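You operate a simulated robot arm through the tools that you are given. There is no shell and no other tool. Be economical: measure what you need, move in short steps, check, and stop when the job is done.

The job below is to be done with a simulated two-armed robot. You get a single attempt, and the scene is never put back.

## Task
Lift the soap bottle, wipe the sticky ring under it and put the bottle back.
Fine: meanwhile stand it elsewhere on the basin tiles; use the small sponge and return it. Set down upright: clear soap bottle, small sponge. What is to be rubbed or washed off counts as gone when no trace of it is left.

It is judged by the outcome, as a careful person would: the job done as asked, and still so three seconds after it is handed in. It fails if anything else is knocked over, pushed out of place, dropped, spilled or broken.

## Robot
Two 7-joint arms with fingered hands on one trunk, on a base that drives. Base frame: it is fixed to the floor where the robot stands at the start and does not move with it; the origin is under the middle of the robot, x ahead of it, y to its left, z up; the surface under the hand at the start is at about z = 0.74. Units: m, rad, N and s.
The left shoulder is at the start at [0.061, 0.172, 1.07], the right one opposite. With the tool pointing down near the work surface each hand reaches from about 0.32 to 0.78 m from the robot's upright axis, wherever it stands, measured 20 degrees to its own side. Places, roughly: basin tiles [0.6, -0.4, 0.7]; soap ring [0.5, -0.2, 0.7]. Payload 4 kg a hand.
Tool frame (each hand has its own): the origin (TCP) lies between the finger pads and is the grasp point; the fingertips stand 0.026 m ahead of it; z points along the fingers, y is the line along which they close. Largest opening 0.132 m; the body of the gripper starts 0.073 m behind the TCP. The gripper is a hand of 4 fingers: y runs from the thumb to the fingers, the wrist lies at [0, 0, -0.224] in the tool frame, and closing takes about 1.5 s.
Orientation is that of the tool frame in the base frame, as a unit quaternion [x, y, z, w]. With the fingers straight down and closing along the base's y, the tool's x points along the base's -x, its y along +y and its z along -z.

## Interface
- The arms move only by the tool drive_tool. It takes "left_plan", "right_plan" or both (then of equal length, played together; a hand with none holds still); each is text: rows parted by semicolons, each of 6 numbers parted by spaces: the shift along the base's x, y, z in m, then the turn, a rotation vector about the base's x, y, z in rad. In form: dx dy dz rx ry rz; .... A call has 1 to 8 rows; each row shifts and turns the commanded pose from where the row before left it. "left_fingers" and "right_fingers" are, for a hand that has rows, the finger opening in m, from 0 to 0.132, set as the call begins (left out, the last holds). Rows are played at 5 a second. More than 0.05 m and 0.15 rad between two rows, or a gripper value outside its range, and nothing of the call is played. A pose out of reach is approached as far as the arm can. The call stops where the force on the tool passes 40 N (or 10 N more than at its start, if that is more) or the arm is blocked; 0.2 s more then pass. Each finger travels about 0.045 m/s and halts on what it meets, pressing with about 26 N; the grip force reading is that of the motor and also rises with nothing between the fingers. The clock runs only during rows and for 0.2 s after the last one: add rows that do not move to give the fingers time. It gives the time, the measured TCP pose, the force on the tool (base axes), the opening and the grip force at its end, in the units of the frame above (readings bear some noise), with the torque about the TCP (base axes, N m) and any sound that the robot's microphone picked up.
- Cameras (640 x 400 px; columns grow to the right, rows downward): "scene" is now at [0.1364, -0.0504, 1.2495]; the picture's right is [-0.55, -0.83, 0.00], its down [-0.54, 0.36, -0.76] and it looks along [0.63, -0.42, -0.65] (base axes); focal length 280 px, centre (320, 200). "left" rides on the left gripper at [-0.069, 0.002, -0.097] in its tool frame; the picture's right is [-0.03, -1.00, 0.00], its down [0.82, -0.02, -0.58] and it looks along [0.58, -0.01, 0.82] (tool axes); focal length 270 px, centre (320, 200). "right" rides on the right gripper at [0.068, 0.002, -0.097] in its tool frame; the picture's right is [-0.03, 1.00, 0.00], its down [-0.82, -0.02, -0.58] and it looks along [-0.58, -0.01, 0.82] (tool axes); focal length 270 px, centre (320, 200). There is no depth. A picture from a camera that has moved, and an enlarged one, comes with that camera's place and axes in the base frame and with its lens. The place of the scene camera against the robot may be out by one fixed shift of up to 0.018 m in any direction.
- camera(camera): a new picture of that camera. It takes no simulated time.
- slide_trunk(by): slides the trunk up (or, below 0, down) by that many m; the arms and the scene camera ride with it, the base frame stays. It gives what a move gives, with no picture.
- roll_base(legs): drives the robot by 1 to 6 legs, each [ahead, turn to the left] in m and rad, along the robot's own axes; the way and the turn of a leg run together, so that a leg with both is an arc; at most 1.5 m and 3.142 rad a leg. The arms and the cameras ride along, it lands a little off, and it stops where it bumps. It gives what a move gives.
- curl_fingers(finger1, finger2, finger3, thumb_bend, hand): sets how far each is bent, from 0 (flat) to 100 (curled in); at 30 the hand is open as for a grip, at 70 the pads meet at the TCP. One left out holds its place. A second passes; each finger stops where it meets its share of the squeeze, and holds until it gets a number again. A gripper value or a shape takes the hand back. It gives what a move gives, with no picture; readings hold the bend of each and the force on the fingers (four entries, about 0 where the hand has none), thumb and palm.
- grasp_type(shape, hand): the hand has 4 fingers and takes this shape, open, in about a second: jaw (thumb against the fingers, like two jaws); tri (thumb and two fingers); tip (a fingertip pinch); poke (one finger out to press); point (the index stretched); flat (the hand flat); cup (the hand cupped); fist (a fist). The gripper value then closes the fingers along that shape, each until it touches; the sizes above hold for jaw. It gives what a move gives, with no picture.
- head_to(pan, tilt): turns the head with the scene camera to pan (to the left, within 1.501 rad either way) and tilt (down, from -0.506 to 1.204), counted from straight ahead of the robot. It gives what a move gives.
- close_up(camera, box): a new picture of the part [left, top, right, bottom] of that camera's present view, enlarged. It takes no simulated time.
- close_job(): hands the job in; it is judged then, once.

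Go step by step. Nothing tells you exact positions but the pictures and the camera data: compare them with the known pose of the tool, close in by small moves and look again before you grip or let go. The budget is 120 turns and 92 pictures, counting those below and the enlarged ones. Unless the task says otherwise, let go and move clear before handing in, and close with one line.

The tools are called after "Request:" as name(argument=value, ...) on one line, values as JSON. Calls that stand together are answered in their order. drive_tool: Moves the arms, as the interface text tells. Its arguments: {"type":"object","properties":{"left_plan":{"type":"string"},"left_fingers":{"type":"number"},"right_plan":{"type":"string"},"right_fingers":{"type":"number"}},"required":[]} The other tools are called the same way: slide_trunk (by) slides the trunk up or down; grasp_type (shape, hand) gives the hand a shape; curl_fingers (finger1, finger2, finger3, thumb_bend, hand) moves the fingers one by one; roll_base (legs) drives the base; head_to (pan, tilt) turns the head that bears the scene camera; camera (camera) takes a picture; close_up (camera, box) takes an enlarged picture of a part of a camera's view; close_job () hands the job in.

At the start:

```text
t: 0.0
left_position: [0.327, -0.0081, 1.0188]
left_ee_rot: [-0.004, 1.0, -0.001, -0.001]
left_force: [-0.8, -0.1, -0.3]
left_moment: [-0.04, 0.03, -0.01]
left_finger_gap: 0.1316
left_grip_force: 0.0
left_shape: jaw
left_bend: [30.0, 30.0, 30.0, 30.0]
left_finger forces: [0.0, 0.1, 0.0, 0.1, 0.1, 0.1]
right_position: [0.4024, -0.3907, 1.0069]
right_ee_rot: [-0.003, 1.0, 0.0, 0.0]
right_force: [-0.1, 0.7, 0.8]
right_moment: [0.01, -0.02, 0.02]
right_finger_gap: 0.1316
right_grip_force: 0.1
right_shape: jaw
right_bend: [30.0, 30.0, 30.0, 30.0]
right_finger forces: [0.0, 0.0, 0.0, 0.0, 0.1, 0.1]
trunk travel left (down, up): [-0.3, 0.455]
robot x, y, heading: [-0.001, 0.0032, 0.004]
head pan, tilt: [-0.588, 0.707]
```

scene: 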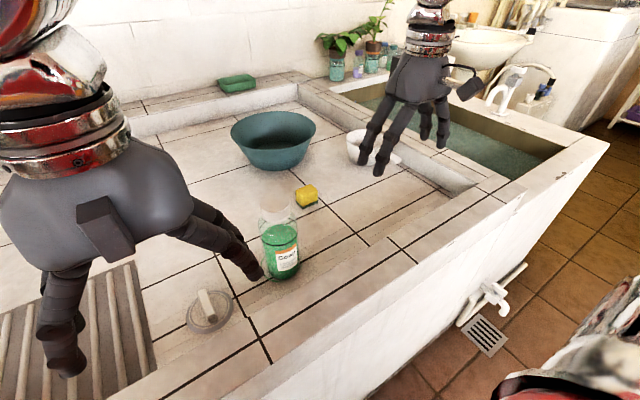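
right: 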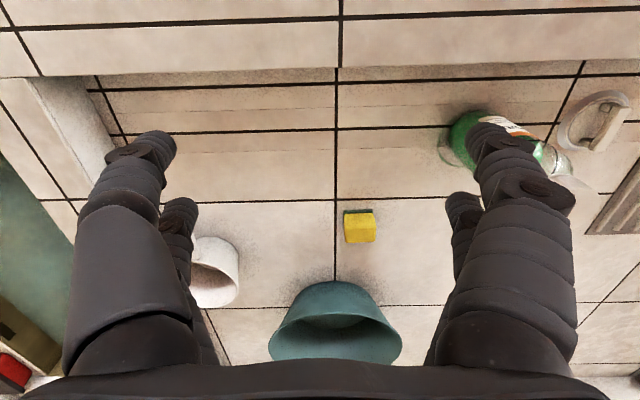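
left: 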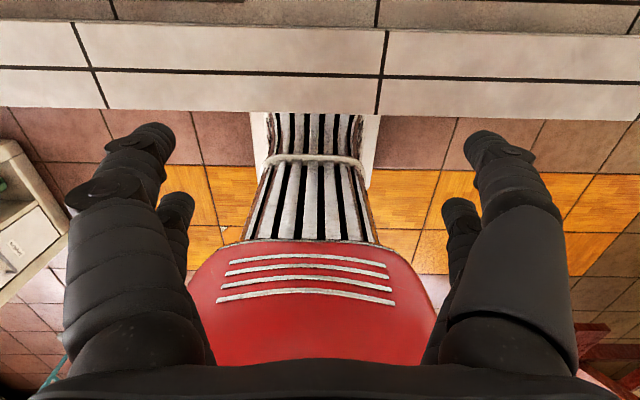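

I see the bottle, the yellow sponge, a soap dish or brush, and bowls on the tiles. I'll take enlarged pictures first to place them.

Request:
close_up(camera="scene", box=[160, 150, 400, 350])

Request:
close_up(camera="right", box=[320, 60, 640, 260])

```text
2.00 times, centred on (280, 250) of scene
camera zoom: at [0.1364, -0.0504, 1.2495], right [-0.55, -0.83, 0.0], down [-0.54, 0.36, -0.76], along [0.63, -0.42, -0.65], focal length 560 px, centre (400, 100)
```

zoom: 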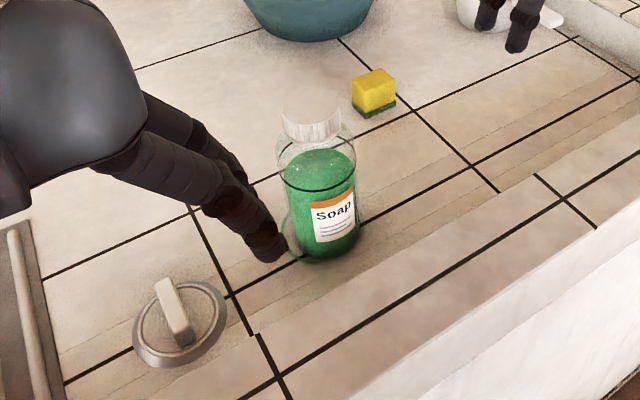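

```text
2.00 times, centred on (480, 160) of right
camera zoom: at [0.3333, -0.3899, 1.1038], right [0.02, 1.0, 0.0], down [0.82, -0.02, 0.58], along [0.58, -0.01, -0.82], focal length 541 px, centre (0, 280)
```

zoom: 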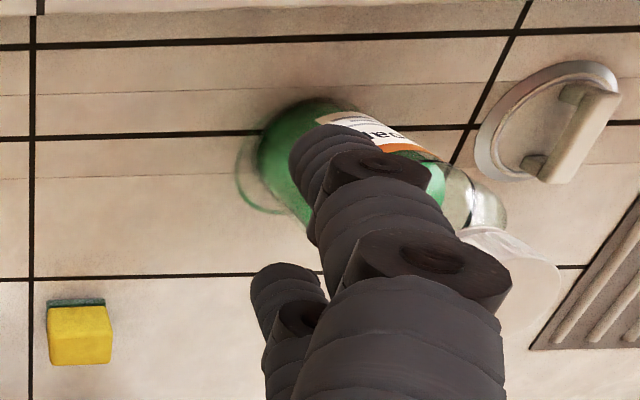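

The tiles seem to be at about z 0.74, with the bottle near (0.48, -0.17), about 0.085 wide and 0.18 tall. The sponge is near (0.66, -0.33). I'll move the left hand out of the way and bring the right hand over for a look at the bottle.

Request:
drive_tool(left_plan="0 0.05 0 0 0 0; 0 0.05 0 0 0 0; 0 0.05 0 0 0 0; 0 0.05 0 0 0 0; 0 0.05 0 0 0 0; 0 0.03 0 0 0 0; 0 0 0 0 0 0", right_plan="0 0 0.03 0 0 0; -0.01 0.04 0.02 0 0 0; -0.02 0.045 0 0 0 0; 0 0.045 0 0 0 0; 0 0.045 0 0 0 0; 0 0.04 0 0 0 0; 0 0 0 0 0 0")

Request:
camera(camera="right")

Request:
camera(camera="scene")

```text
t: 1.6
left_position: [0.3253, 0.2734, 1.0184]
left_ee_rot: [-0.002, 1.0, -0.001, 0.0]
left_force: [0.6, -0.5, -0.3]
left_moment: [0.03, -0.03, -0.01]
left_finger_gap: 0.1318
left_grip_force: 0.0
left_shape: jaw
left_bend: [30.0, 30.0, 30.0, 30.0]
left_finger forces: [0.0, 0.0, 0.0, 0.1, 0.0, 0.1]
right_position: [0.3713, -0.1766, 1.058]
right_ee_rot: [-0.002, 1.0, 0.0, 0.0]
right_force: [0.5, 0.5, 0.9]
right_moment: [-0.03, -0.01, -0.02]
right_finger_gap: 0.1319
right_grip_force: 0.0
right_shape: jaw
right_bend: [30.0, 30.0, 30.0, 30.0]
right_finger forces: [0.0, 0.0, 0.0, 0.1, 0.1, 0.0]
trunk travel left (down, up): [-0.3, 0.455]
robot x, y, heading: [0.0001, -0.0006, -0.001]
head pan, tilt: [-0.588, 0.707]
```

```text
86 pictures are left
camera right: at [0.302, -0.1751, 1.155], right [0.02, 1.0, 0.0], down [0.82, -0.02, 0.58], along [0.58, -0.01, -0.82], focal length 270 px, centre (320, 200)
```

right: 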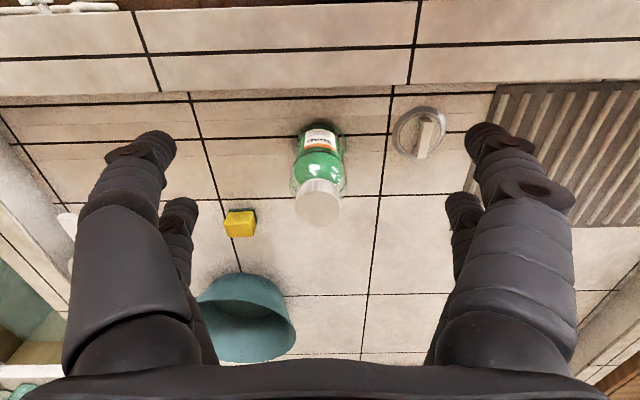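

```text
85 pictures are left
camera scene: at [0.1361, -0.0504, 1.2496], right [-0.55, -0.83, 0.0], down [-0.54, 0.36, -0.76], along [0.63, -0.42, -0.65], focal length 280 px, centre (320, 200)
```

scene: 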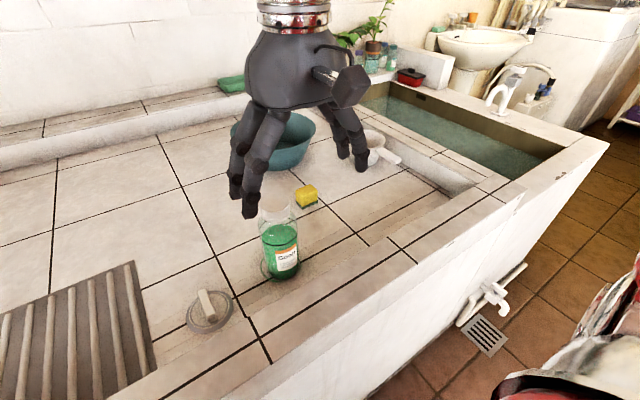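

Comparing the two wrist pictures puts the tile plane at about z 0.747. The bottle is near (0.475, -0.178) with its cap top at about 0.91, and I'll enlarge to refine that.

Request:
close_up(camera="right", box=[240, 100, 400, 240])

```text
2.86 times, centred on (320, 170) of right
camera zoom: at [0.302, -0.1751, 1.155], right [0.02, 1.0, 0.0], down [0.82, -0.02, 0.58], along [0.58, -0.01, -0.82], focal length 772 px, centre (320, 286)
```

zoom: 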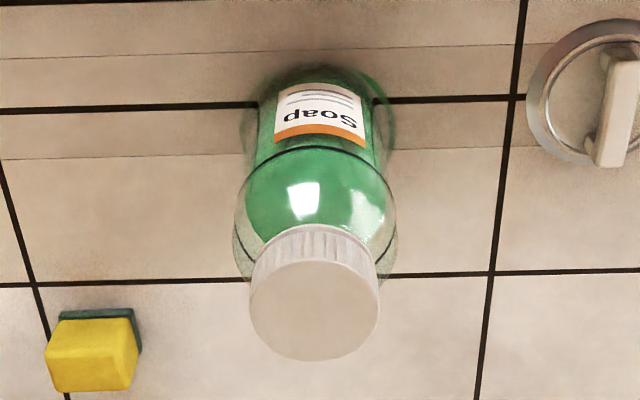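

Refined, the bottle axis is near (0.480, -0.179), its body is about 0.072 wide and the cap top is near 0.917. A faint green ring shows around the base. I'll go over the bottle at safe height, check, then descend.

Request:
drive_tool(right_plan="0.04 -0.002 0 0 0 0; 0.04 0 0 0 0 0; 0.029 0 0 0 0 0; 0 0 -0.04 0 0 0; 0 0 -0.04 0 0 0; 0 0 0 0 0 0")

Request:
camera(camera="right")

Request:
camera(camera="scene")

```text
t: 3.0
left_position: [0.3246, 0.2727, 1.019]
left_ee_rot: [-0.003, 1.0, 0.0, 0.0]
left_force: [-0.1, 0.4, 0.5]
left_moment: [-0.01, 0.0, 0.0]
left_finger_gap: 0.1322
left_grip_force: 0.1
left_shape: jaw
left_bend: [30.0, 30.0, 30.0, 30.0]
left_finger forces: [0.0, 0.0, 0.1, 0.1, 0.0, 0.1]
right_position: [0.479, -0.1785, 0.9798]
right_ee_rot: [-0.003, 1.0, 0.001, -0.001]
right_force: [-0.1, -0.5, -0.4]
right_moment: [-0.01, -0.01, 0.03]
right_finger_gap: 0.132
right_grip_force: 0.2
right_shape: jaw
right_bend: [30.0, 30.0, 30.0, 30.0]
right_finger forces: [0.0, 0.0, 0.0, 0.0, 0.0, 0.1]
trunk travel left (down, up): [-0.3, 0.455]
robot x, y, heading: [-0.0018, 0.0012, 0.0]
head pan, tilt: [-0.588, 0.707]
```

```text
83 pictures are left
camera right: at [0.41, -0.1771, 1.0751], right [0.02, 1.0, 0.0], down [0.82, -0.02, 0.58], along [0.58, -0.01, -0.82], focal length 270 px, centre (320, 200)
```

right: 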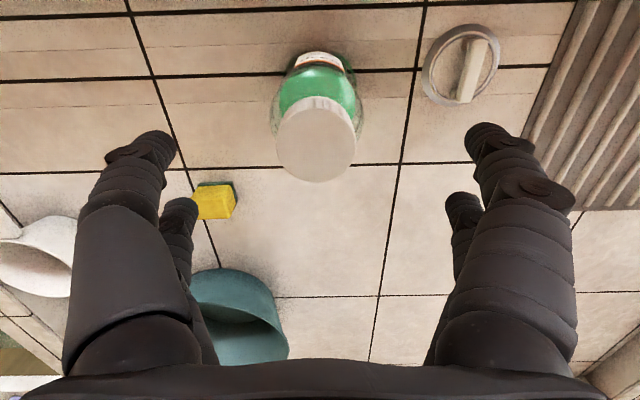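

```text
82 pictures are left
camera scene: at [0.1362, -0.0503, 1.2496], right [-0.55, -0.83, 0.0], down [-0.54, 0.36, -0.76], along [0.63, -0.42, -0.65], focal length 280 px, centre (320, 200)
```

scene: 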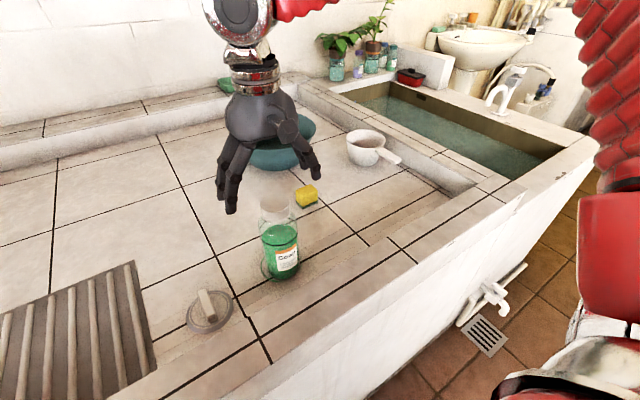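

The cap sits centred under the hand at (0.477, -0.180). I'll descend around it to about z 0.86.

Request:
drive_tool(right_plan="-0.001 -0.001 -0.03 0 0 0; 0 0 -0.03 0 0 0; 0 0 -0.03 0 0 0; 0 0 -0.02 0 0 0; 0 0 -0.01 0 0 0; 0 0 0 0 0 0")

Request:
camera(camera="scene")

Request:
camera(camera="right")

```text
t: 4.4
left_position: [0.3257, 0.2736, 1.0185]
left_ee_rot: [-0.003, 1.0, -0.001, 0.001]
left_force: [0.1, 0.1, 0.1]
left_moment: [0.01, 0.0, 0.01]
left_finger_gap: 0.1317
left_grip_force: 0.0
left_shape: jaw
left_bend: [30.0, 30.0, 30.0, 30.0]
left_finger forces: [0.0, 0.0, 0.0, 0.0, 0.1, 0.0]
right_position: [0.4788, -0.1793, 0.8574]
right_ee_rot: [-0.001, 1.0, 0.0, 0.001]
right_force: [-0.6, 1.0, -0.2]
right_moment: [0.02, 0.03, 0.02]
right_finger_gap: 0.1317
right_grip_force: 0.0
right_shape: jaw
right_bend: [30.0, 30.0, 30.0, 30.0]
right_finger forces: [0.1, 0.0, 0.0, 0.0, 0.0, 0.1]
trunk travel left (down, up): [-0.3, 0.455]
robot x, y, heading: [-0.0029, 0.0008, 0.0]
head pan, tilt: [-0.588, 0.707]
```

```text
81 pictures are left
camera scene: at [0.1365, -0.0503, 1.2495], right [-0.55, -0.83, 0.0], down [-0.54, 0.36, -0.76], along [0.63, -0.42, -0.65], focal length 280 px, centre (320, 200)
```

scene: 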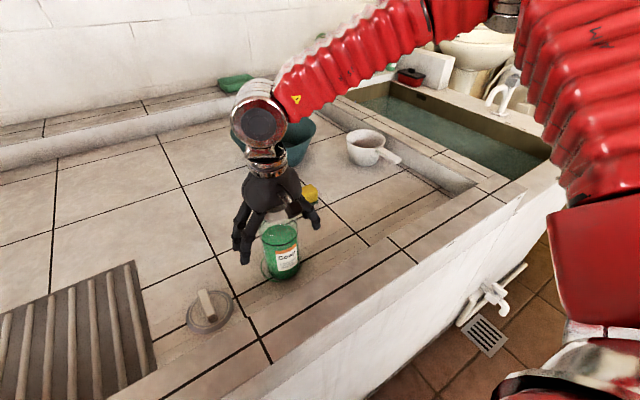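

```text
80 pictures are left
camera right: at [0.4106, -0.1767, 0.9545], right [0.02, 1.0, 0.0], down [0.82, -0.02, 0.58], along [0.58, -0.01, -0.82], focal length 270 px, centre (320, 200)
```

right: 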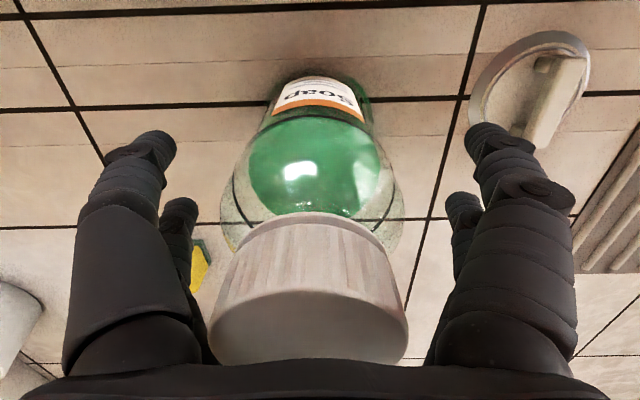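

The fingers straddle the bottle's body with room on both sides. I'll go 5 mm lower and close.

Request:
drive_tool(right_plan="0 0 -0.005 0 0 0; 0 0 0 0 0 0")

Request:
drive_tool(right_plan="0 0 0 0 0 0; 0 0 0 0 0 0; 0 0 0 0 0 0; 0 0 0 0 0 0; 0 0 0 0 0 0; 0 0 0 0 0 0; 0 0 0 0 0 0", right_fingers=0.055)

Request:
camera(camera="right")

```text
t: 5.0
left_position: [0.3252, 0.2733, 1.0183]
left_ee_rot: [-0.003, 1.0, 0.0, 0.0]
left_force: [-0.7, -0.1, 0.6]
left_moment: [-0.01, 0.0, 0.01]
left_finger_gap: 0.1318
left_grip_force: 0.0
left_shape: jaw
left_bend: [30.0, 30.0, 30.0, 30.0]
left_finger forces: [0.1, 0.1, 0.1, 0.1, 0.1, 0.0]
right_position: [0.4794, -0.1785, 0.8537]
right_ee_rot: [-0.002, 1.0, 0.0, -0.001]
right_force: [0.0, -0.9, 0.2]
right_moment: [-0.03, -0.01, -0.01]
right_finger_gap: 0.1319
right_grip_force: 0.0
right_shape: jaw
right_bend: [30.0, 30.0, 30.0, 30.0]
right_finger forces: [0.0, 0.0, 0.0, 0.0, 0.0, 0.1]
trunk travel left (down, up): [-0.3, 0.455]
robot x, y, heading: [0.0002, 0.0049, 0.001]
head pan, tilt: [-0.588, 0.707]
```

```text
t: 6.6
left_position: [0.3259, 0.2733, 1.0173]
left_ee_rot: [-0.002, 1.0, 0.0, -0.001]
left_force: [0.7, 0.0, 0.1]
left_moment: [-0.02, -0.01, 0.02]
left_finger_gap: 0.132
left_grip_force: 0.1
left_shape: jaw
left_bend: [30.0, 30.0, 30.0, 30.0]
left_finger forces: [0.0, 0.0, 0.0, 0.1, 0.1, 0.0]
right_position: [0.4801, -0.1778, 0.8529]
right_ee_rot: [-0.003, 1.0, 0.0, -0.002]
right_force: [0.0, 0.2, -2.2]
right_moment: [-0.04, -0.01, -0.01]
right_finger_gap: 0.0543
right_grip_force: 25.9
right_shape: jaw
right_bend: [73.0, 73.0, 73.0, 70.0]
right_finger forces: [23.0, 25.1, 22.4, 0.1, 24.6, 0.0]
trunk travel left (down, up): [-0.3, 0.455]
robot x, y, heading: [-0.0027, 0.0024, 0.001]
head pan, tilt: [-0.588, 0.707]
```

```text
79 pictures are left
camera right: at [0.4103, -0.1772, 0.9492], right [0.02, 1.0, 0.0], down [0.82, -0.02, 0.58], along [0.58, -0.01, -0.82], focal length 270 px, centre (320, 200)
```

right: 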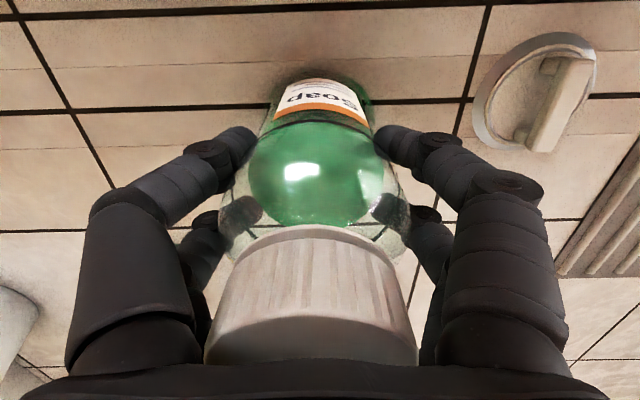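

All fingers are pressing at about 24 N. I'll tighten slightly, lift straight up and check that it comes along.

Request:
drive_tool(right_plan="0 0 0 0 0 0; 0 0 0 0 0 0; 0 0 0.015 0 0 0; 0 0 0.025 0 0 0; 0 0 0.03 0 0 0; 0 0 0.02 0 0 0; 0 0 0 0 0 0", right_fingers=0.04)

Request:
camera(camera="scene")

Request:
camera(camera="right")

```text
t: 8.2
left_position: [0.3256, 0.2715, 1.0184]
left_ee_rot: [-0.003, 1.0, 0.0, -0.001]
left_force: [-0.5, -0.2, -0.4]
left_moment: [-0.01, -0.02, -0.01]
left_finger_gap: 0.1319
left_grip_force: 0.1
left_shape: jaw
left_bend: [30.0, 30.0, 30.0, 30.0]
left_finger forces: [0.1, 0.1, 0.0, 0.0, 0.1, 0.0]
right_position: [0.4798, -0.1802, 0.9421]
right_ee_rot: [-0.002, 1.0, 0.001, 0.0]
right_force: [0.0, 0.4, -4.0]
right_moment: [0.0, -0.01, 0.03]
right_finger_gap: 0.0541
right_grip_force: 26.1
right_shape: jaw
right_bend: [73.0, 73.0, 73.0, 70.0]
right_finger forces: [24.2, 26.0, 23.0, 0.0, 25.3, 0.0]
trunk travel left (down, up): [-0.3, 0.455]
robot x, y, heading: [0.0033, 0.0041, 0.001]
head pan, tilt: [-0.588, 0.707]
```

```text
78 pictures are left
camera scene: at [0.137, -0.0504, 1.2494], right [-0.55, -0.83, 0.0], down [-0.54, 0.36, -0.76], along [0.63, -0.42, -0.65], focal length 280 px, centre (320, 200)
```

scene: 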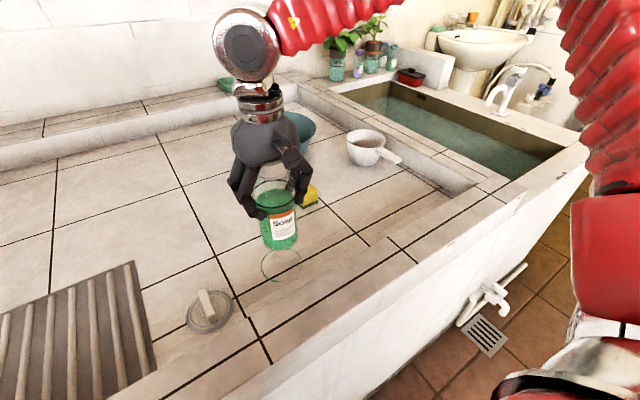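

```text
77 pictures are left
camera right: at [0.4106, -0.1786, 1.039], right [0.02, 1.0, 0.0], down [0.82, -0.02, 0.58], along [0.58, -0.01, -0.82], focal length 270 px, centre (320, 200)
```

right: 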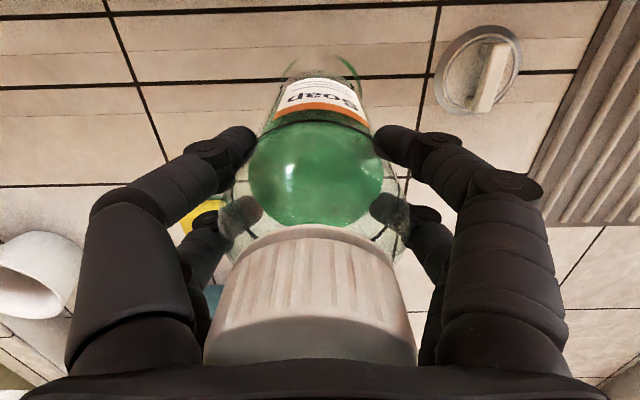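

The bottle is up and the thin ring is visible on the tile below. I'll carry the bottle along -y to an empty tile spot near (0.48, -0.45).

Request:
drive_tool(right_plan="0 -0.03 0 0 0 0; 0 -0.045 0 0 0 0; 0 -0.045 0 0 0 0; 0 -0.045 0 0 0 0; 0 -0.045 0 0 0 0; 0 -0.04 0 0 0 0; 0 -0.02 0 0 0 0; 0 0 0 0 0 0")

Request:
camera(camera="scene")

Request:
camera(camera="right")

```text
t: 10.0
left_position: [0.325, 0.273, 1.0178]
left_ee_rot: [-0.002, 1.0, 0.0, -0.002]
left_force: [-0.5, 1.2, 0.1]
left_moment: [0.04, 0.02, 0.01]
left_finger_gap: 0.1318
left_grip_force: 0.1
left_shape: jaw
left_bend: [30.0, 30.0, 30.0, 30.0]
left_finger forces: [0.1, 0.0, 0.1, 0.0, 0.0, 0.1]
right_position: [0.48, -0.4494, 0.9418]
right_ee_rot: [-0.002, 1.0, 0.0, 0.0]
right_force: [0.2, -0.3, -4.2]
right_moment: [0.06, 0.04, -0.01]
right_finger_gap: 0.054
right_grip_force: 25.6
right_shape: jaw
right_bend: [73.0, 73.0, 73.0, 70.0]
right_finger forces: [24.7, 26.3, 23.6, 0.0, 25.6, 0.0]
trunk travel left (down, up): [-0.3, 0.455]
robot x, y, heading: [-0.0011, 0.005, 0.002]
head pan, tilt: [-0.588, 0.707]
```

```text
76 pictures are left
camera scene: at [0.1367, -0.0505, 1.2495], right [-0.55, -0.83, 0.0], down [-0.54, 0.36, -0.76], along [0.63, -0.42, -0.65], focal length 280 px, centre (320, 200)
```

scene: 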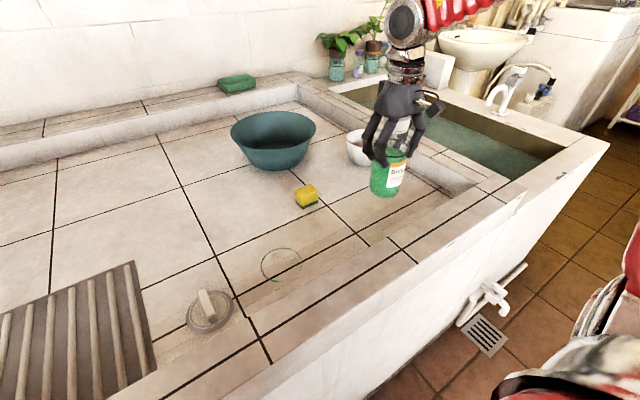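

```text
75 pictures are left
camera right: at [0.4109, -0.448, 1.0385], right [0.02, 1.0, 0.0], down [0.82, -0.02, 0.58], along [0.58, -0.01, -0.82], focal length 270 px, centre (320, 200)
```

right: 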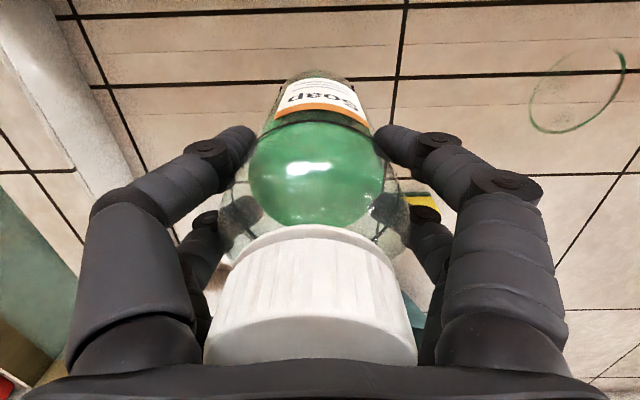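

The spot below is empty tile, clear of the rim, cup and sponge. I'll lower the bottle by the lift height with a slow finish.

Request:
drive_tool(right_plan="0 0 -0.03 0 0 0; 0 0 -0.03 0 0 0; 0 0 -0.02 0 0 0; 0 0 -0.005 0 0 0; 0 0 -0.003 0 0 0; 0 0 0 0 0 0")

Request:
camera(camera="scene")

```text
t: 11.4
left_position: [0.326, 0.2719, 1.0184]
left_ee_rot: [-0.002, 1.0, 0.0, -0.001]
left_force: [0.0, -0.1, -0.7]
left_moment: [0.0, -0.01, 0.02]
left_finger_gap: 0.1318
left_grip_force: 0.0
left_shape: jaw
left_bend: [30.0, 30.0, 30.0, 30.0]
left_finger forces: [0.0, 0.0, 0.0, 0.1, 0.0, 0.0]
right_position: [0.4792, -0.4491, 0.8555]
right_ee_rot: [-0.001, 1.0, 0.0, -0.001]
right_force: [0.2, 0.0, -5.4]
right_moment: [0.03, -0.01, 0.0]
right_finger_gap: 0.054
right_grip_force: 26.2
right_shape: jaw
right_bend: [73.0, 73.0, 73.0, 70.0]
right_finger forces: [24.7, 26.3, 23.8, 0.1, 25.4, 0.1]
trunk travel left (down, up): [-0.3, 0.455]
robot x, y, heading: [-0.0008, 0.001, 0.001]
head pan, tilt: [-0.588, 0.707]
```

```text
74 pictures are left
camera scene: at [0.1367, -0.0506, 1.2495], right [-0.55, -0.83, 0.0], down [-0.54, 0.36, -0.76], along [0.63, -0.42, -0.65], focal length 280 px, centre (320, 200)
```

scene: 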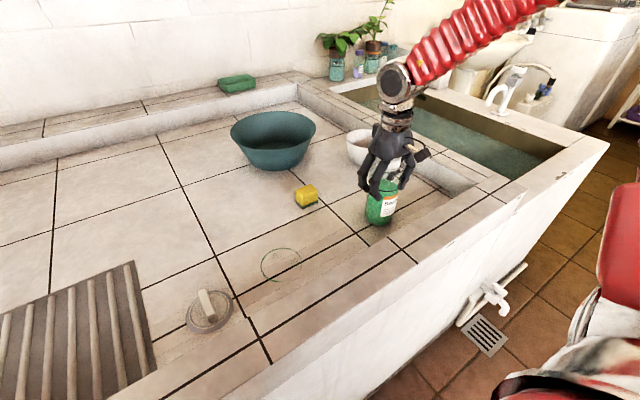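

The weight is still hanging in the hand. I'll lower a few more millimetres until the force shifts.

Request:
drive_tool(right_plan="0 0 -0.002 0 0 0; 0 0 0 0 0 0")

Request:
drive_tool(right_plan="0 0 -0.002 0 0 0; 0 0 0 0 0 0")

```text
t: 12.0
left_position: [0.3256, 0.2722, 1.0179]
left_ee_rot: [-0.003, 1.0, -0.001, -0.001]
left_force: [-1.3, -0.4, 0.5]
left_moment: [-0.03, 0.0, 0.02]
left_finger_gap: 0.1321
left_grip_force: 0.1
left_shape: jaw
left_bend: [30.0, 30.0, 30.0, 30.0]
left_finger forces: [0.0, 0.0, 0.0, 0.0, 0.1, 0.0]
right_position: [0.4802, -0.449, 0.8525]
right_ee_rot: [-0.002, 1.0, 0.0, -0.001]
right_force: [0.8, 1.0, -3.8]
right_moment: [-0.01, 0.02, 0.0]
right_finger_gap: 0.0539
right_grip_force: 25.5
right_shape: jaw
right_bend: [73.0, 73.0, 73.0, 70.0]
right_finger forces: [24.7, 26.4, 23.7, 0.1, 25.3, 0.0]
trunk travel left (down, up): [-0.3, 0.455]
robot x, y, heading: [-0.0013, 0.0056, 0.002]
head pan, tilt: [-0.588, 0.707]
```

```text
t: 12.6
left_position: [0.3253, 0.2737, 1.0179]
left_ee_rot: [-0.003, 1.0, 0.0, 0.001]
left_force: [-0.3, -0.5, -0.4]
left_moment: [0.04, 0.02, 0.02]
left_finger_gap: 0.1319
left_grip_force: 0.0
left_shape: jaw
left_bend: [30.0, 30.0, 30.0, 30.0]
left_finger forces: [0.0, 0.1, 0.1, 0.1, 0.0, 0.1]
right_position: [0.4801, -0.4491, 0.8513]
right_ee_rot: [-0.003, 1.0, -0.001, 0.001]
right_force: [-0.9, -0.1, 7.9]
right_moment: [-0.05, 0.07, 0.01]
right_finger_gap: 0.054
right_grip_force: 25.8
right_shape: jaw
right_bend: [74.0, 74.0, 73.0, 70.0]
right_finger forces: [25.7, 26.8, 24.3, 0.0, 26.7, 0.0]
trunk travel left (down, up): [-0.3, 0.455]
robot x, y, heading: [0.0007, 0.0024, 0.002]
head pan, tilt: [-0.588, 0.707]
```

It's standing now, as the force has turned to +8 N. I'll ease up 1 mm, open, and rise clear.

Request:
drive_tool(right_plan="0 0 0.001 0 0 0; 0 0 0 0 0 0")

Request:
drive_tool(right_plan="0 0 0 0 0 0; 0 0 0 0 0 0; 0 0 0 0 0 0; 0 0 0 0 0 0; 0 0 0 0 0 0; 0 0 0 0 0 0; 0 0 0.01 0 0 0", right_fingers=0.132)

Request:
drive_tool(right_plan="0 0 0.03 0 0 0; 0 0 0.04 0 0 0; 0 0 0.04 0 0 0; 0 0 0.03 0 0 0; 0 0.01 0.03 0 0 0; 0 0.04 0 0 0 0; 0 0.04 0 0 0 0; 0 0.03 0 0 0 0")

Request:
camera(camera="right")

Request:
camera(camera="scene")

```text
t: 13.2
left_position: [0.3257, 0.272, 1.0177]
left_ee_rot: [-0.003, 1.0, 0.0, 0.0]
left_force: [-0.1, -0.1, 0.1]
left_moment: [0.01, -0.02, -0.01]
left_finger_gap: 0.132
left_grip_force: 0.1
left_shape: jaw
left_bend: [30.0, 30.0, 30.0, 30.0]
left_finger forces: [0.0, 0.1, 0.1, 0.1, 0.0, 0.1]
right_position: [0.4815, -0.4485, 0.852]
right_ee_rot: [-0.002, 1.0, 0.0, 0.0]
right_force: [0.6, -0.3, 7.3]
right_moment: [-0.06, -0.01, 0.01]
right_finger_gap: 0.0538
right_grip_force: 25.7
right_shape: jaw
right_bend: [74.0, 74.0, 73.0, 70.0]
right_finger forces: [25.3, 27.1, 24.6, 0.0, 26.4, 0.1]
trunk travel left (down, up): [-0.3, 0.455]
robot x, y, heading: [0.0043, -0.003, -0.002]
head pan, tilt: [-0.588, 0.707]
```

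```text
t: 14.8
left_position: [0.3251, 0.2743, 1.0188]
left_ee_rot: [-0.003, 1.0, 0.001, 0.0]
left_force: [-0.3, 0.4, -0.8]
left_moment: [-0.03, 0.02, -0.02]
left_finger_gap: 0.1319
left_grip_force: 0.0
left_shape: jaw
left_bend: [30.0, 30.0, 30.0, 30.0]
left_finger forces: [0.1, 0.0, 0.0, 0.0, 0.0, 0.1]
right_position: [0.48, -0.4501, 0.8621]
right_ee_rot: [-0.003, 1.0, -0.001, 0.001]
right_force: [0.3, -0.8, -0.9]
right_moment: [-0.01, -0.02, 0.03]
right_finger_gap: 0.132
right_grip_force: 0.0
right_shape: jaw
right_bend: [30.0, 30.0, 30.0, 30.0]
right_finger forces: [0.0, 0.0, 0.0, 0.0, 0.0, 0.0]
trunk travel left (down, up): [-0.3, 0.455]
robot x, y, heading: [0.0001, 0.0031, 0.002]
head pan, tilt: [-0.588, 0.707]
```

```text
t: 16.6
left_position: [0.3245, 0.2732, 1.019]
left_ee_rot: [-0.003, 1.0, 0.0, -0.001]
left_force: [-0.3, -0.3, -0.4]
left_moment: [-0.04, -0.02, 0.03]
left_finger_gap: 0.132
left_grip_force: 0.1
left_shape: jaw
left_bend: [30.0, 30.0, 30.0, 30.0]
left_finger forces: [0.0, 0.1, 0.1, 0.1, 0.0, 0.0]
right_position: [0.4795, -0.3282, 1.0316]
right_ee_rot: [-0.002, 1.0, 0.0, 0.0]
right_force: [-0.1, 0.8, -0.7]
right_moment: [0.02, 0.0, -0.02]
right_finger_gap: 0.1319
right_grip_force: 0.0
right_shape: jaw
right_bend: [30.0, 30.0, 30.0, 30.0]
right_finger forces: [0.1, 0.1, 0.1, 0.0, 0.1, 0.0]
trunk travel left (down, up): [-0.3, 0.455]
robot x, y, heading: [-0.0045, 0.0037, 0.002]
head pan, tilt: [-0.588, 0.707]
```

```text
73 pictures are left
camera right: at [0.4107, -0.3264, 1.1287], right [0.02, 1.0, 0.0], down [0.82, -0.02, 0.58], along [0.58, -0.01, -0.82], focal length 270 px, centre (320, 200)
```

right: 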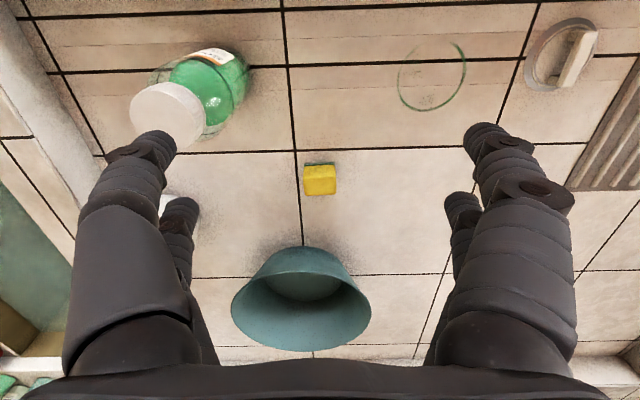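

```text
72 pictures are left
camera scene: at [0.1367, -0.0501, 1.2495], right [-0.55, -0.83, 0.0], down [-0.54, 0.36, -0.76], along [0.63, -0.42, -0.65], focal length 280 px, centre (320, 200)
```

scene: 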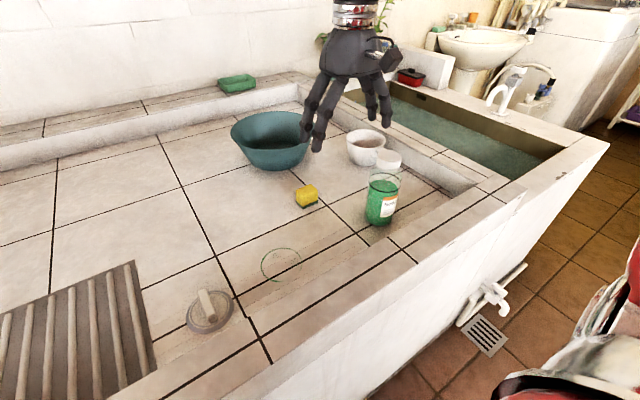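

The bottle stands steady at its temporary place, and the ring is centred near (0.484, -0.181) with a radius of about 0.043. Next I'll enlarge the sponge.

Request:
close_up(camera="right", box=[270, 140, 370, 210])

Request:
close_up(camera="scene", box=[250, 160, 350, 230])

Request:
close_up(camera="scene", box=[230, 225, 330, 295])

```text
5.71 times, centred on (320, 175) of right
camera zoom: at [0.4107, -0.3264, 1.1287], right [0.02, 1.0, 0.0], down [0.82, -0.02, 0.58], along [0.58, -0.01, -0.82], focal length 1544 px, centre (320, 343)
```

zoom: 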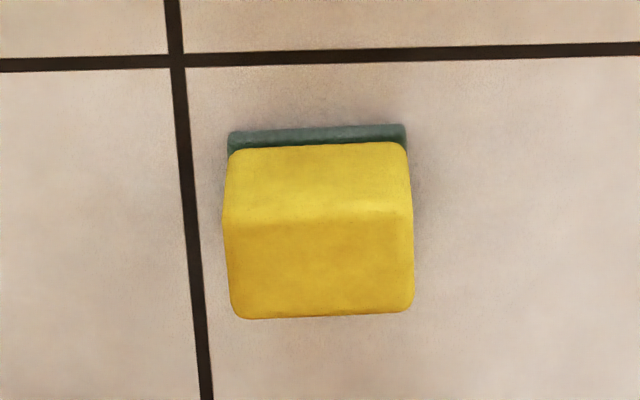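

```text
5.71 times, centred on (300, 195) of scene
camera zoom: at [0.1367, -0.0501, 1.2495], right [-0.55, -0.83, 0.0], down [-0.54, 0.36, -0.76], along [0.63, -0.42, -0.65], focal length 1600 px, centre (434, 229)
```

zoom: 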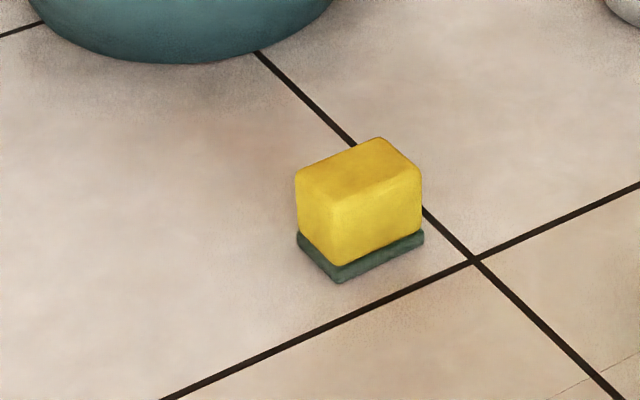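

```text
5.71 times, centred on (280, 260) of scene
camera zoom: at [0.1367, -0.0501, 1.2495], right [-0.55, -0.83, 0.0], down [-0.54, 0.36, -0.76], along [0.63, -0.42, -0.65], focal length 1600 px, centre (549, -143)
```

zoom: 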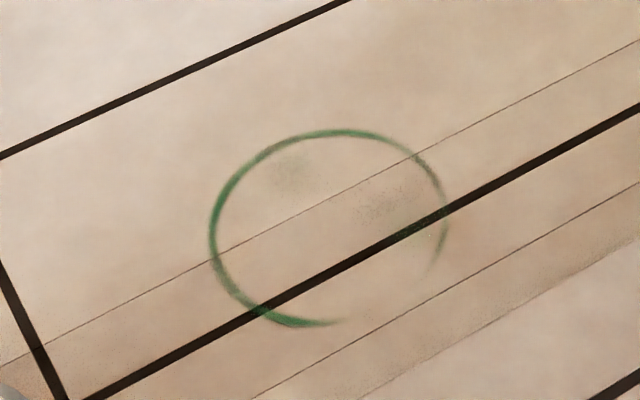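

The sponge is about 0.032 × 0.048 × 0.043, centred near (0.625, -0.330) with its top at z 0.79. I'll move over it and look.

Request:
drive_tool(right_plan="0.035 0 0 0 0 0; 0.04 -0.002 0 0 0 0; 0.04 0 0 0 0 0; 0.03 0 0 0 0 0; 0 0 -0.04 0 0 0; 0 0 -0.04 0 0 0; 0 0 0 0 0 0")

Request:
camera(camera="right")

Request:
camera(camera="scene")

```text
t: 18.2
left_position: [0.325, 0.2732, 1.0181]
left_ee_rot: [-0.002, 1.0, -0.001, 0.0]
left_force: [-0.2, -0.2, -0.2]
left_moment: [-0.03, -0.01, 0.0]
left_finger_gap: 0.1319
left_grip_force: 0.1
left_shape: jaw
left_bend: [30.0, 30.0, 30.0, 30.0]
left_finger forces: [0.1, 0.0, 0.0, 0.1, 0.0, 0.0]
right_position: [0.6243, -0.3307, 0.9521]
right_ee_rot: [-0.002, 1.0, 0.0, 0.001]
right_force: [0.2, 0.2, 0.2]
right_moment: [0.0, 0.01, 0.0]
right_finger_gap: 0.1318
right_grip_force: 0.0
right_shape: jaw
right_bend: [30.0, 30.0, 30.0, 30.0]
right_finger forces: [0.0, 0.0, 0.0, 0.0, 0.0, 0.0]
trunk travel left (down, up): [-0.3, 0.455]
robot x, y, heading: [0.0029, 0.0037, 0.003]
head pan, tilt: [-0.588, 0.707]
```

```text
68 pictures are left
camera right: at [0.5552, -0.3295, 1.048], right [0.02, 1.0, 0.0], down [0.82, -0.02, 0.58], along [0.58, -0.01, -0.82], focal length 270 px, centre (320, 200)
```

right: 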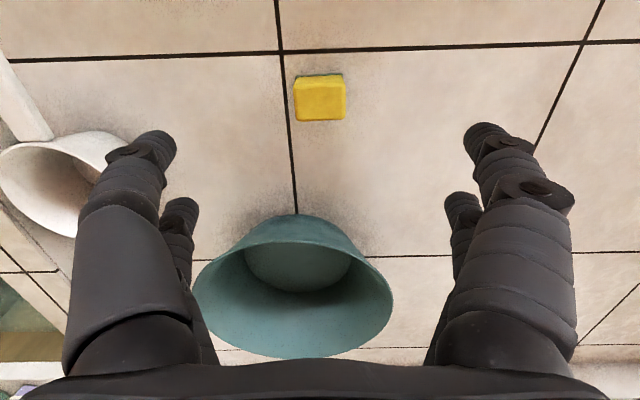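

```text
67 pictures are left
camera scene: at [0.1362, -0.0503, 1.2496], right [-0.55, -0.83, 0.0], down [-0.54, 0.36, -0.76], along [0.63, -0.42, -0.65], focal length 280 px, centre (320, 200)
```

scene: 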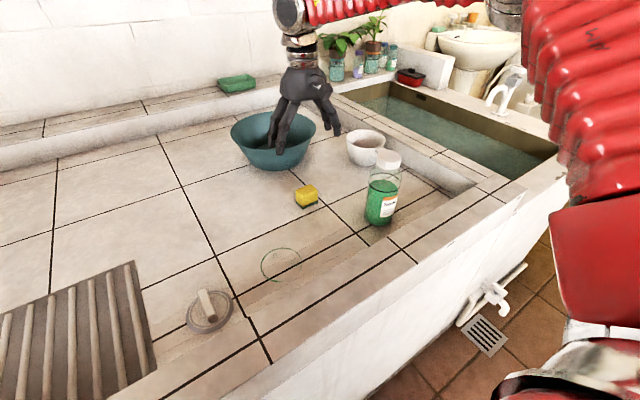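

The sponge is centred under the hand at (0.624, -0.330), and the bowl is well clear. I'll descend to just above tile level in stages.

Request:
drive_tool(right_plan="0 0 -0.04 0 0 0; 0 0 -0.04 0 0 0; 0 0 -0.04 0 0 0; 0 0 -0.025 0 0 0; 0 0 -0.01 0 0 0; 0 0 0 0 0 0")

Request:
camera(camera="right")

Request:
close_up(camera="scene", box=[220, 100, 420, 240])

```text
t: 19.6
left_position: [0.3249, 0.2735, 1.0188]
left_ee_rot: [-0.003, 1.0, -0.001, -0.001]
left_force: [-0.2, -0.5, 0.1]
left_moment: [0.0, -0.02, 0.01]
left_finger_gap: 0.1318
left_grip_force: 0.1
left_shape: jaw
left_bend: [30.0, 30.0, 30.0, 30.0]
left_finger forces: [0.0, 0.0, 0.0, 0.1, 0.0, 0.0]
right_position: [0.6243, -0.3305, 0.7966]
right_ee_rot: [-0.003, 1.0, 0.0, 0.0]
right_force: [0.0, 0.6, -0.3]
right_moment: [0.01, 0.0, 0.0]
right_finger_gap: 0.132
right_grip_force: 0.1
right_shape: jaw
right_bend: [30.0, 30.0, 30.0, 30.0]
right_finger forces: [0.0, 0.0, 0.1, 0.0, 0.0, 0.1]
trunk travel left (down, up): [-0.3, 0.455]
robot x, y, heading: [-0.0001, 0.0016, -0.002]
head pan, tilt: [-0.588, 0.707]
```

```text
66 pictures are left
camera right: at [0.5558, -0.3298, 0.8931], right [0.02, 1.0, 0.0], down [0.82, -0.02, 0.58], along [0.58, -0.01, -0.82], focal length 270 px, centre (320, 200)
```

right: 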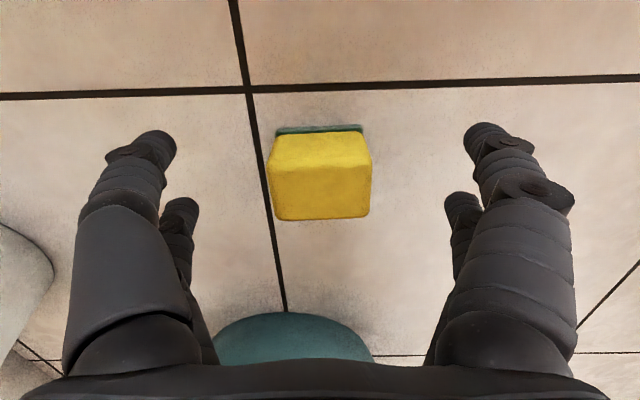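

```text
2.86 times, centred on (320, 170) of scene
camera zoom: at [0.1366, -0.0503, 1.2495], right [-0.55, -0.83, 0.0], down [-0.54, 0.36, -0.76], along [0.63, -0.42, -0.65], focal length 800 px, centre (320, 286)
```

zoom: 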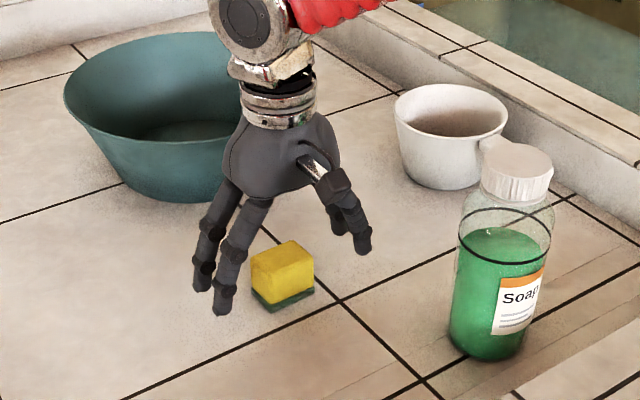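

The sponge is centred between the fingers. I'll go down 8 mm and close on it.

Request:
drive_tool(right_plan="0 0 -0.008 0 0 0; 0 0 0 0 0 0")

Request:
drive_tool(right_plan="0 0 0 0 0 0; 0 0 0 0 0 0; 0 0 0 0 0 0; 0 0 0 0 0 0; 0 0 0 0 0 0; 0 0 0 0 0 0; 0 0 0 0 0 0; 0 0 0 0 0 0", right_fingers=0.04)

Request:
camera(camera="right")

Request:
close_up(camera="scene", box=[220, 100, 420, 240])

```text
t: 20.2
left_position: [0.3251, 0.272, 1.0187]
left_ee_rot: [-0.003, 1.0, -0.001, 0.001]
left_force: [0.6, -0.1, 0.5]
left_moment: [-0.05, 0.0, 0.01]
left_finger_gap: 0.1318
left_grip_force: 0.1
left_shape: jaw
left_bend: [30.0, 30.0, 30.0, 30.0]
left_finger forces: [0.0, 0.0, 0.0, 0.0, 0.0, 0.0]
right_position: [0.6243, -0.333, 0.789]
right_ee_rot: [-0.003, 1.0, -0.001, 0.0]
right_force: [-0.1, -0.1, 0.1]
right_moment: [-0.01, -0.02, -0.07]
right_finger_gap: 0.132
right_grip_force: 0.1
right_shape: jaw
right_bend: [30.0, 30.0, 30.0, 30.0]
right_finger forces: [0.1, 0.0, 0.0, 0.0, 0.0, 0.1]
trunk travel left (down, up): [-0.3, 0.455]
robot x, y, heading: [-0.001, -0.0003, -0.0]
head pan, tilt: [-0.588, 0.707]
```

```text
t: 22.0
left_position: [0.325, 0.2734, 1.0184]
left_ee_rot: [-0.003, 1.0, 0.0, 0.0]
left_force: [0.4, -1.0, -0.6]
left_moment: [0.01, -0.02, -0.01]
left_finger_gap: 0.1318
left_grip_force: 0.0
left_shape: jaw
left_bend: [30.0, 30.0, 30.0, 30.0]
left_finger forces: [0.1, 0.1, 0.1, 0.0, 0.0, 0.0]
right_position: [0.6257, -0.3309, 0.7906]
right_ee_rot: [-0.002, 1.0, 0.0, 0.0]
right_force: [1.1, 2.5, 6.1]
right_moment: [-0.07, -0.15, 0.06]
right_finger_gap: 0.0224
right_grip_force: 25.9
right_shape: jaw
right_bend: [74.0, 74.0, 69.0, 75.0]
right_finger forces: [22.3, 23.7, 38.9, 0.1, 5.7, 0.0]
trunk travel left (down, up): [-0.3, 0.455]
robot x, y, heading: [-0.0043, 0.001, -0.001]
head pan, tilt: [-0.588, 0.707]
```

```text
64 pictures are left
camera right: at [0.5562, -0.3294, 0.8866], right [0.02, 1.0, 0.0], down [0.82, -0.02, 0.58], along [0.58, -0.01, -0.82], focal length 270 px, centre (320, 200)
```

right: 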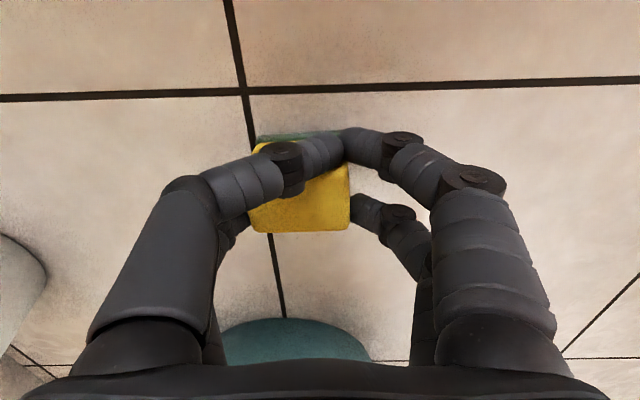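

```text
2.86 times, centred on (320, 170) of scene
camera zoom: at [0.136, -0.0498, 1.2497], right [-0.55, -0.83, 0.0], down [-0.54, 0.36, -0.76], along [0.63, -0.42, -0.65], focal length 800 px, centre (320, 286)
```

zoom: 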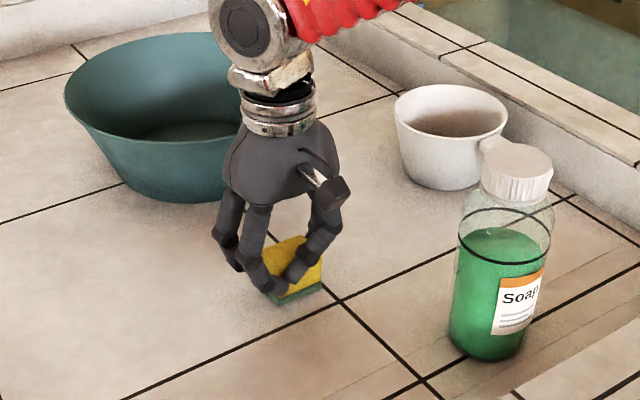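

The front digits passed in front of the narrow sponge, so this grip is poor. I'll open, rise and turn the hand 90° so its digits span the sponge's wider side.

Request:
drive_tool(right_plan="0 0 0 0 0 0; 0 0 0 0 0 0; 0 0 0 0 0 0; 0 0 0 0 0 0; 0 0 0 0 0 0; 0 0 0 0 0 0; 0 0 0 0 0 0; 0 0 0 0 0 0", right_fingers=0.132)

Request:
drive_tool(right_plan="0 0 0.03 0 0 0; 0 0 0.04 0 0 0; 0 0 0.04 0 0 0; 0 0 0.04 0 0 0; 0 0 0 0 0 0")

Request:
close_up(camera="right", box=[250, 50, 390, 150])

Request:
close_up(camera="scene", box=[220, 120, 420, 260])

```text
t: 23.8
left_position: [0.3256, 0.2733, 1.0185]
left_ee_rot: [-0.002, 1.0, 0.0, -0.001]
left_force: [0.0, -0.2, 0.3]
left_moment: [0.01, 0.01, -0.02]
left_finger_gap: 0.1321
left_grip_force: 0.1
left_shape: jaw
left_bend: [30.0, 30.0, 30.0, 30.0]
left_finger forces: [0.0, 0.0, 0.1, 0.0, 0.1, 0.0]
right_position: [0.6246, -0.3322, 0.788]
right_ee_rot: [-0.002, 1.0, 0.0, 0.0]
right_force: [-0.7, -0.8, -0.4]
right_moment: [0.05, 0.01, 0.01]
right_finger_gap: 0.1319
right_grip_force: 0.0
right_shape: jaw
right_bend: [30.0, 30.0, 30.0, 30.0]
right_finger forces: [0.0, 0.0, 0.0, 0.1, 0.1, 0.0]
trunk travel left (down, up): [-0.3, 0.455]
robot x, y, heading: [-0.0005, 0.0017, -0.001]
head pan, tilt: [-0.588, 0.707]
```

```text
t: 25.0
left_position: [0.3273, 0.2723, 1.0177]
left_ee_rot: [-0.002, 1.0, 0.0, 0.0]
left_force: [0.2, 0.3, -0.4]
left_moment: [0.0, -0.01, 0.0]
left_finger_gap: 0.132
left_grip_force: 0.0
left_shape: jaw
left_bend: [30.0, 30.0, 30.0, 30.0]
left_finger forces: [0.0, 0.1, 0.0, 0.0, 0.0, 0.0]
right_position: [0.6266, -0.3308, 0.939]
right_ee_rot: [-0.002, 1.0, -0.001, -0.001]
right_force: [-0.5, 0.9, -0.6]
right_moment: [-0.02, 0.0, 0.0]
right_finger_gap: 0.1321
right_grip_force: 0.0
right_shape: jaw
right_bend: [30.0, 30.0, 30.0, 30.0]
right_finger forces: [0.1, 0.0, 0.1, 0.0, 0.0, 0.1]
trunk travel left (down, up): [-0.3, 0.455]
robot x, y, heading: [0.0017, 0.0039, -0.001]
head pan, tilt: [-0.588, 0.707]
```

```text
4.00 times, centred on (320, 100) of right
camera zoom: at [0.5575, -0.3303, 1.0355], right [0.02, 1.0, 0.0], down [0.82, -0.02, 0.58], along [0.58, -0.01, -0.82], focal length 1081 px, centre (320, 600)
```

zoom: 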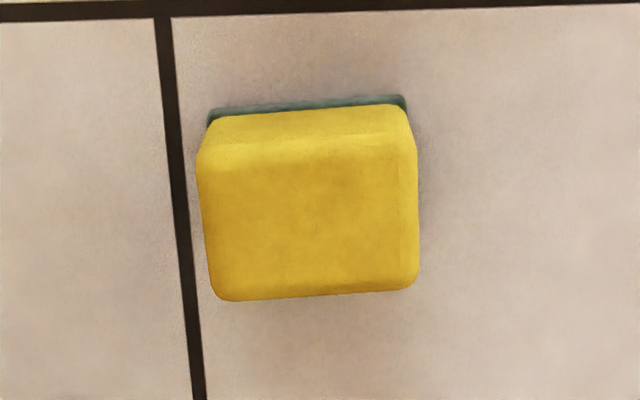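

```text
2.86 times, centred on (320, 190) of scene
camera zoom: at [0.137, -0.0504, 1.2494], right [-0.55, -0.83, 0.0], down [-0.54, 0.36, -0.76], along [0.63, -0.42, -0.65], focal length 800 px, centre (320, 229)
```

zoom: 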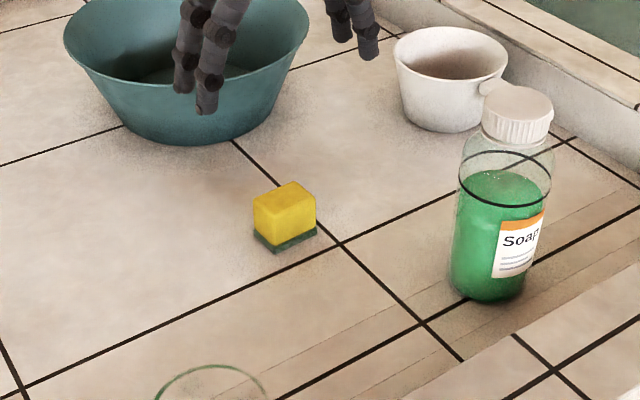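

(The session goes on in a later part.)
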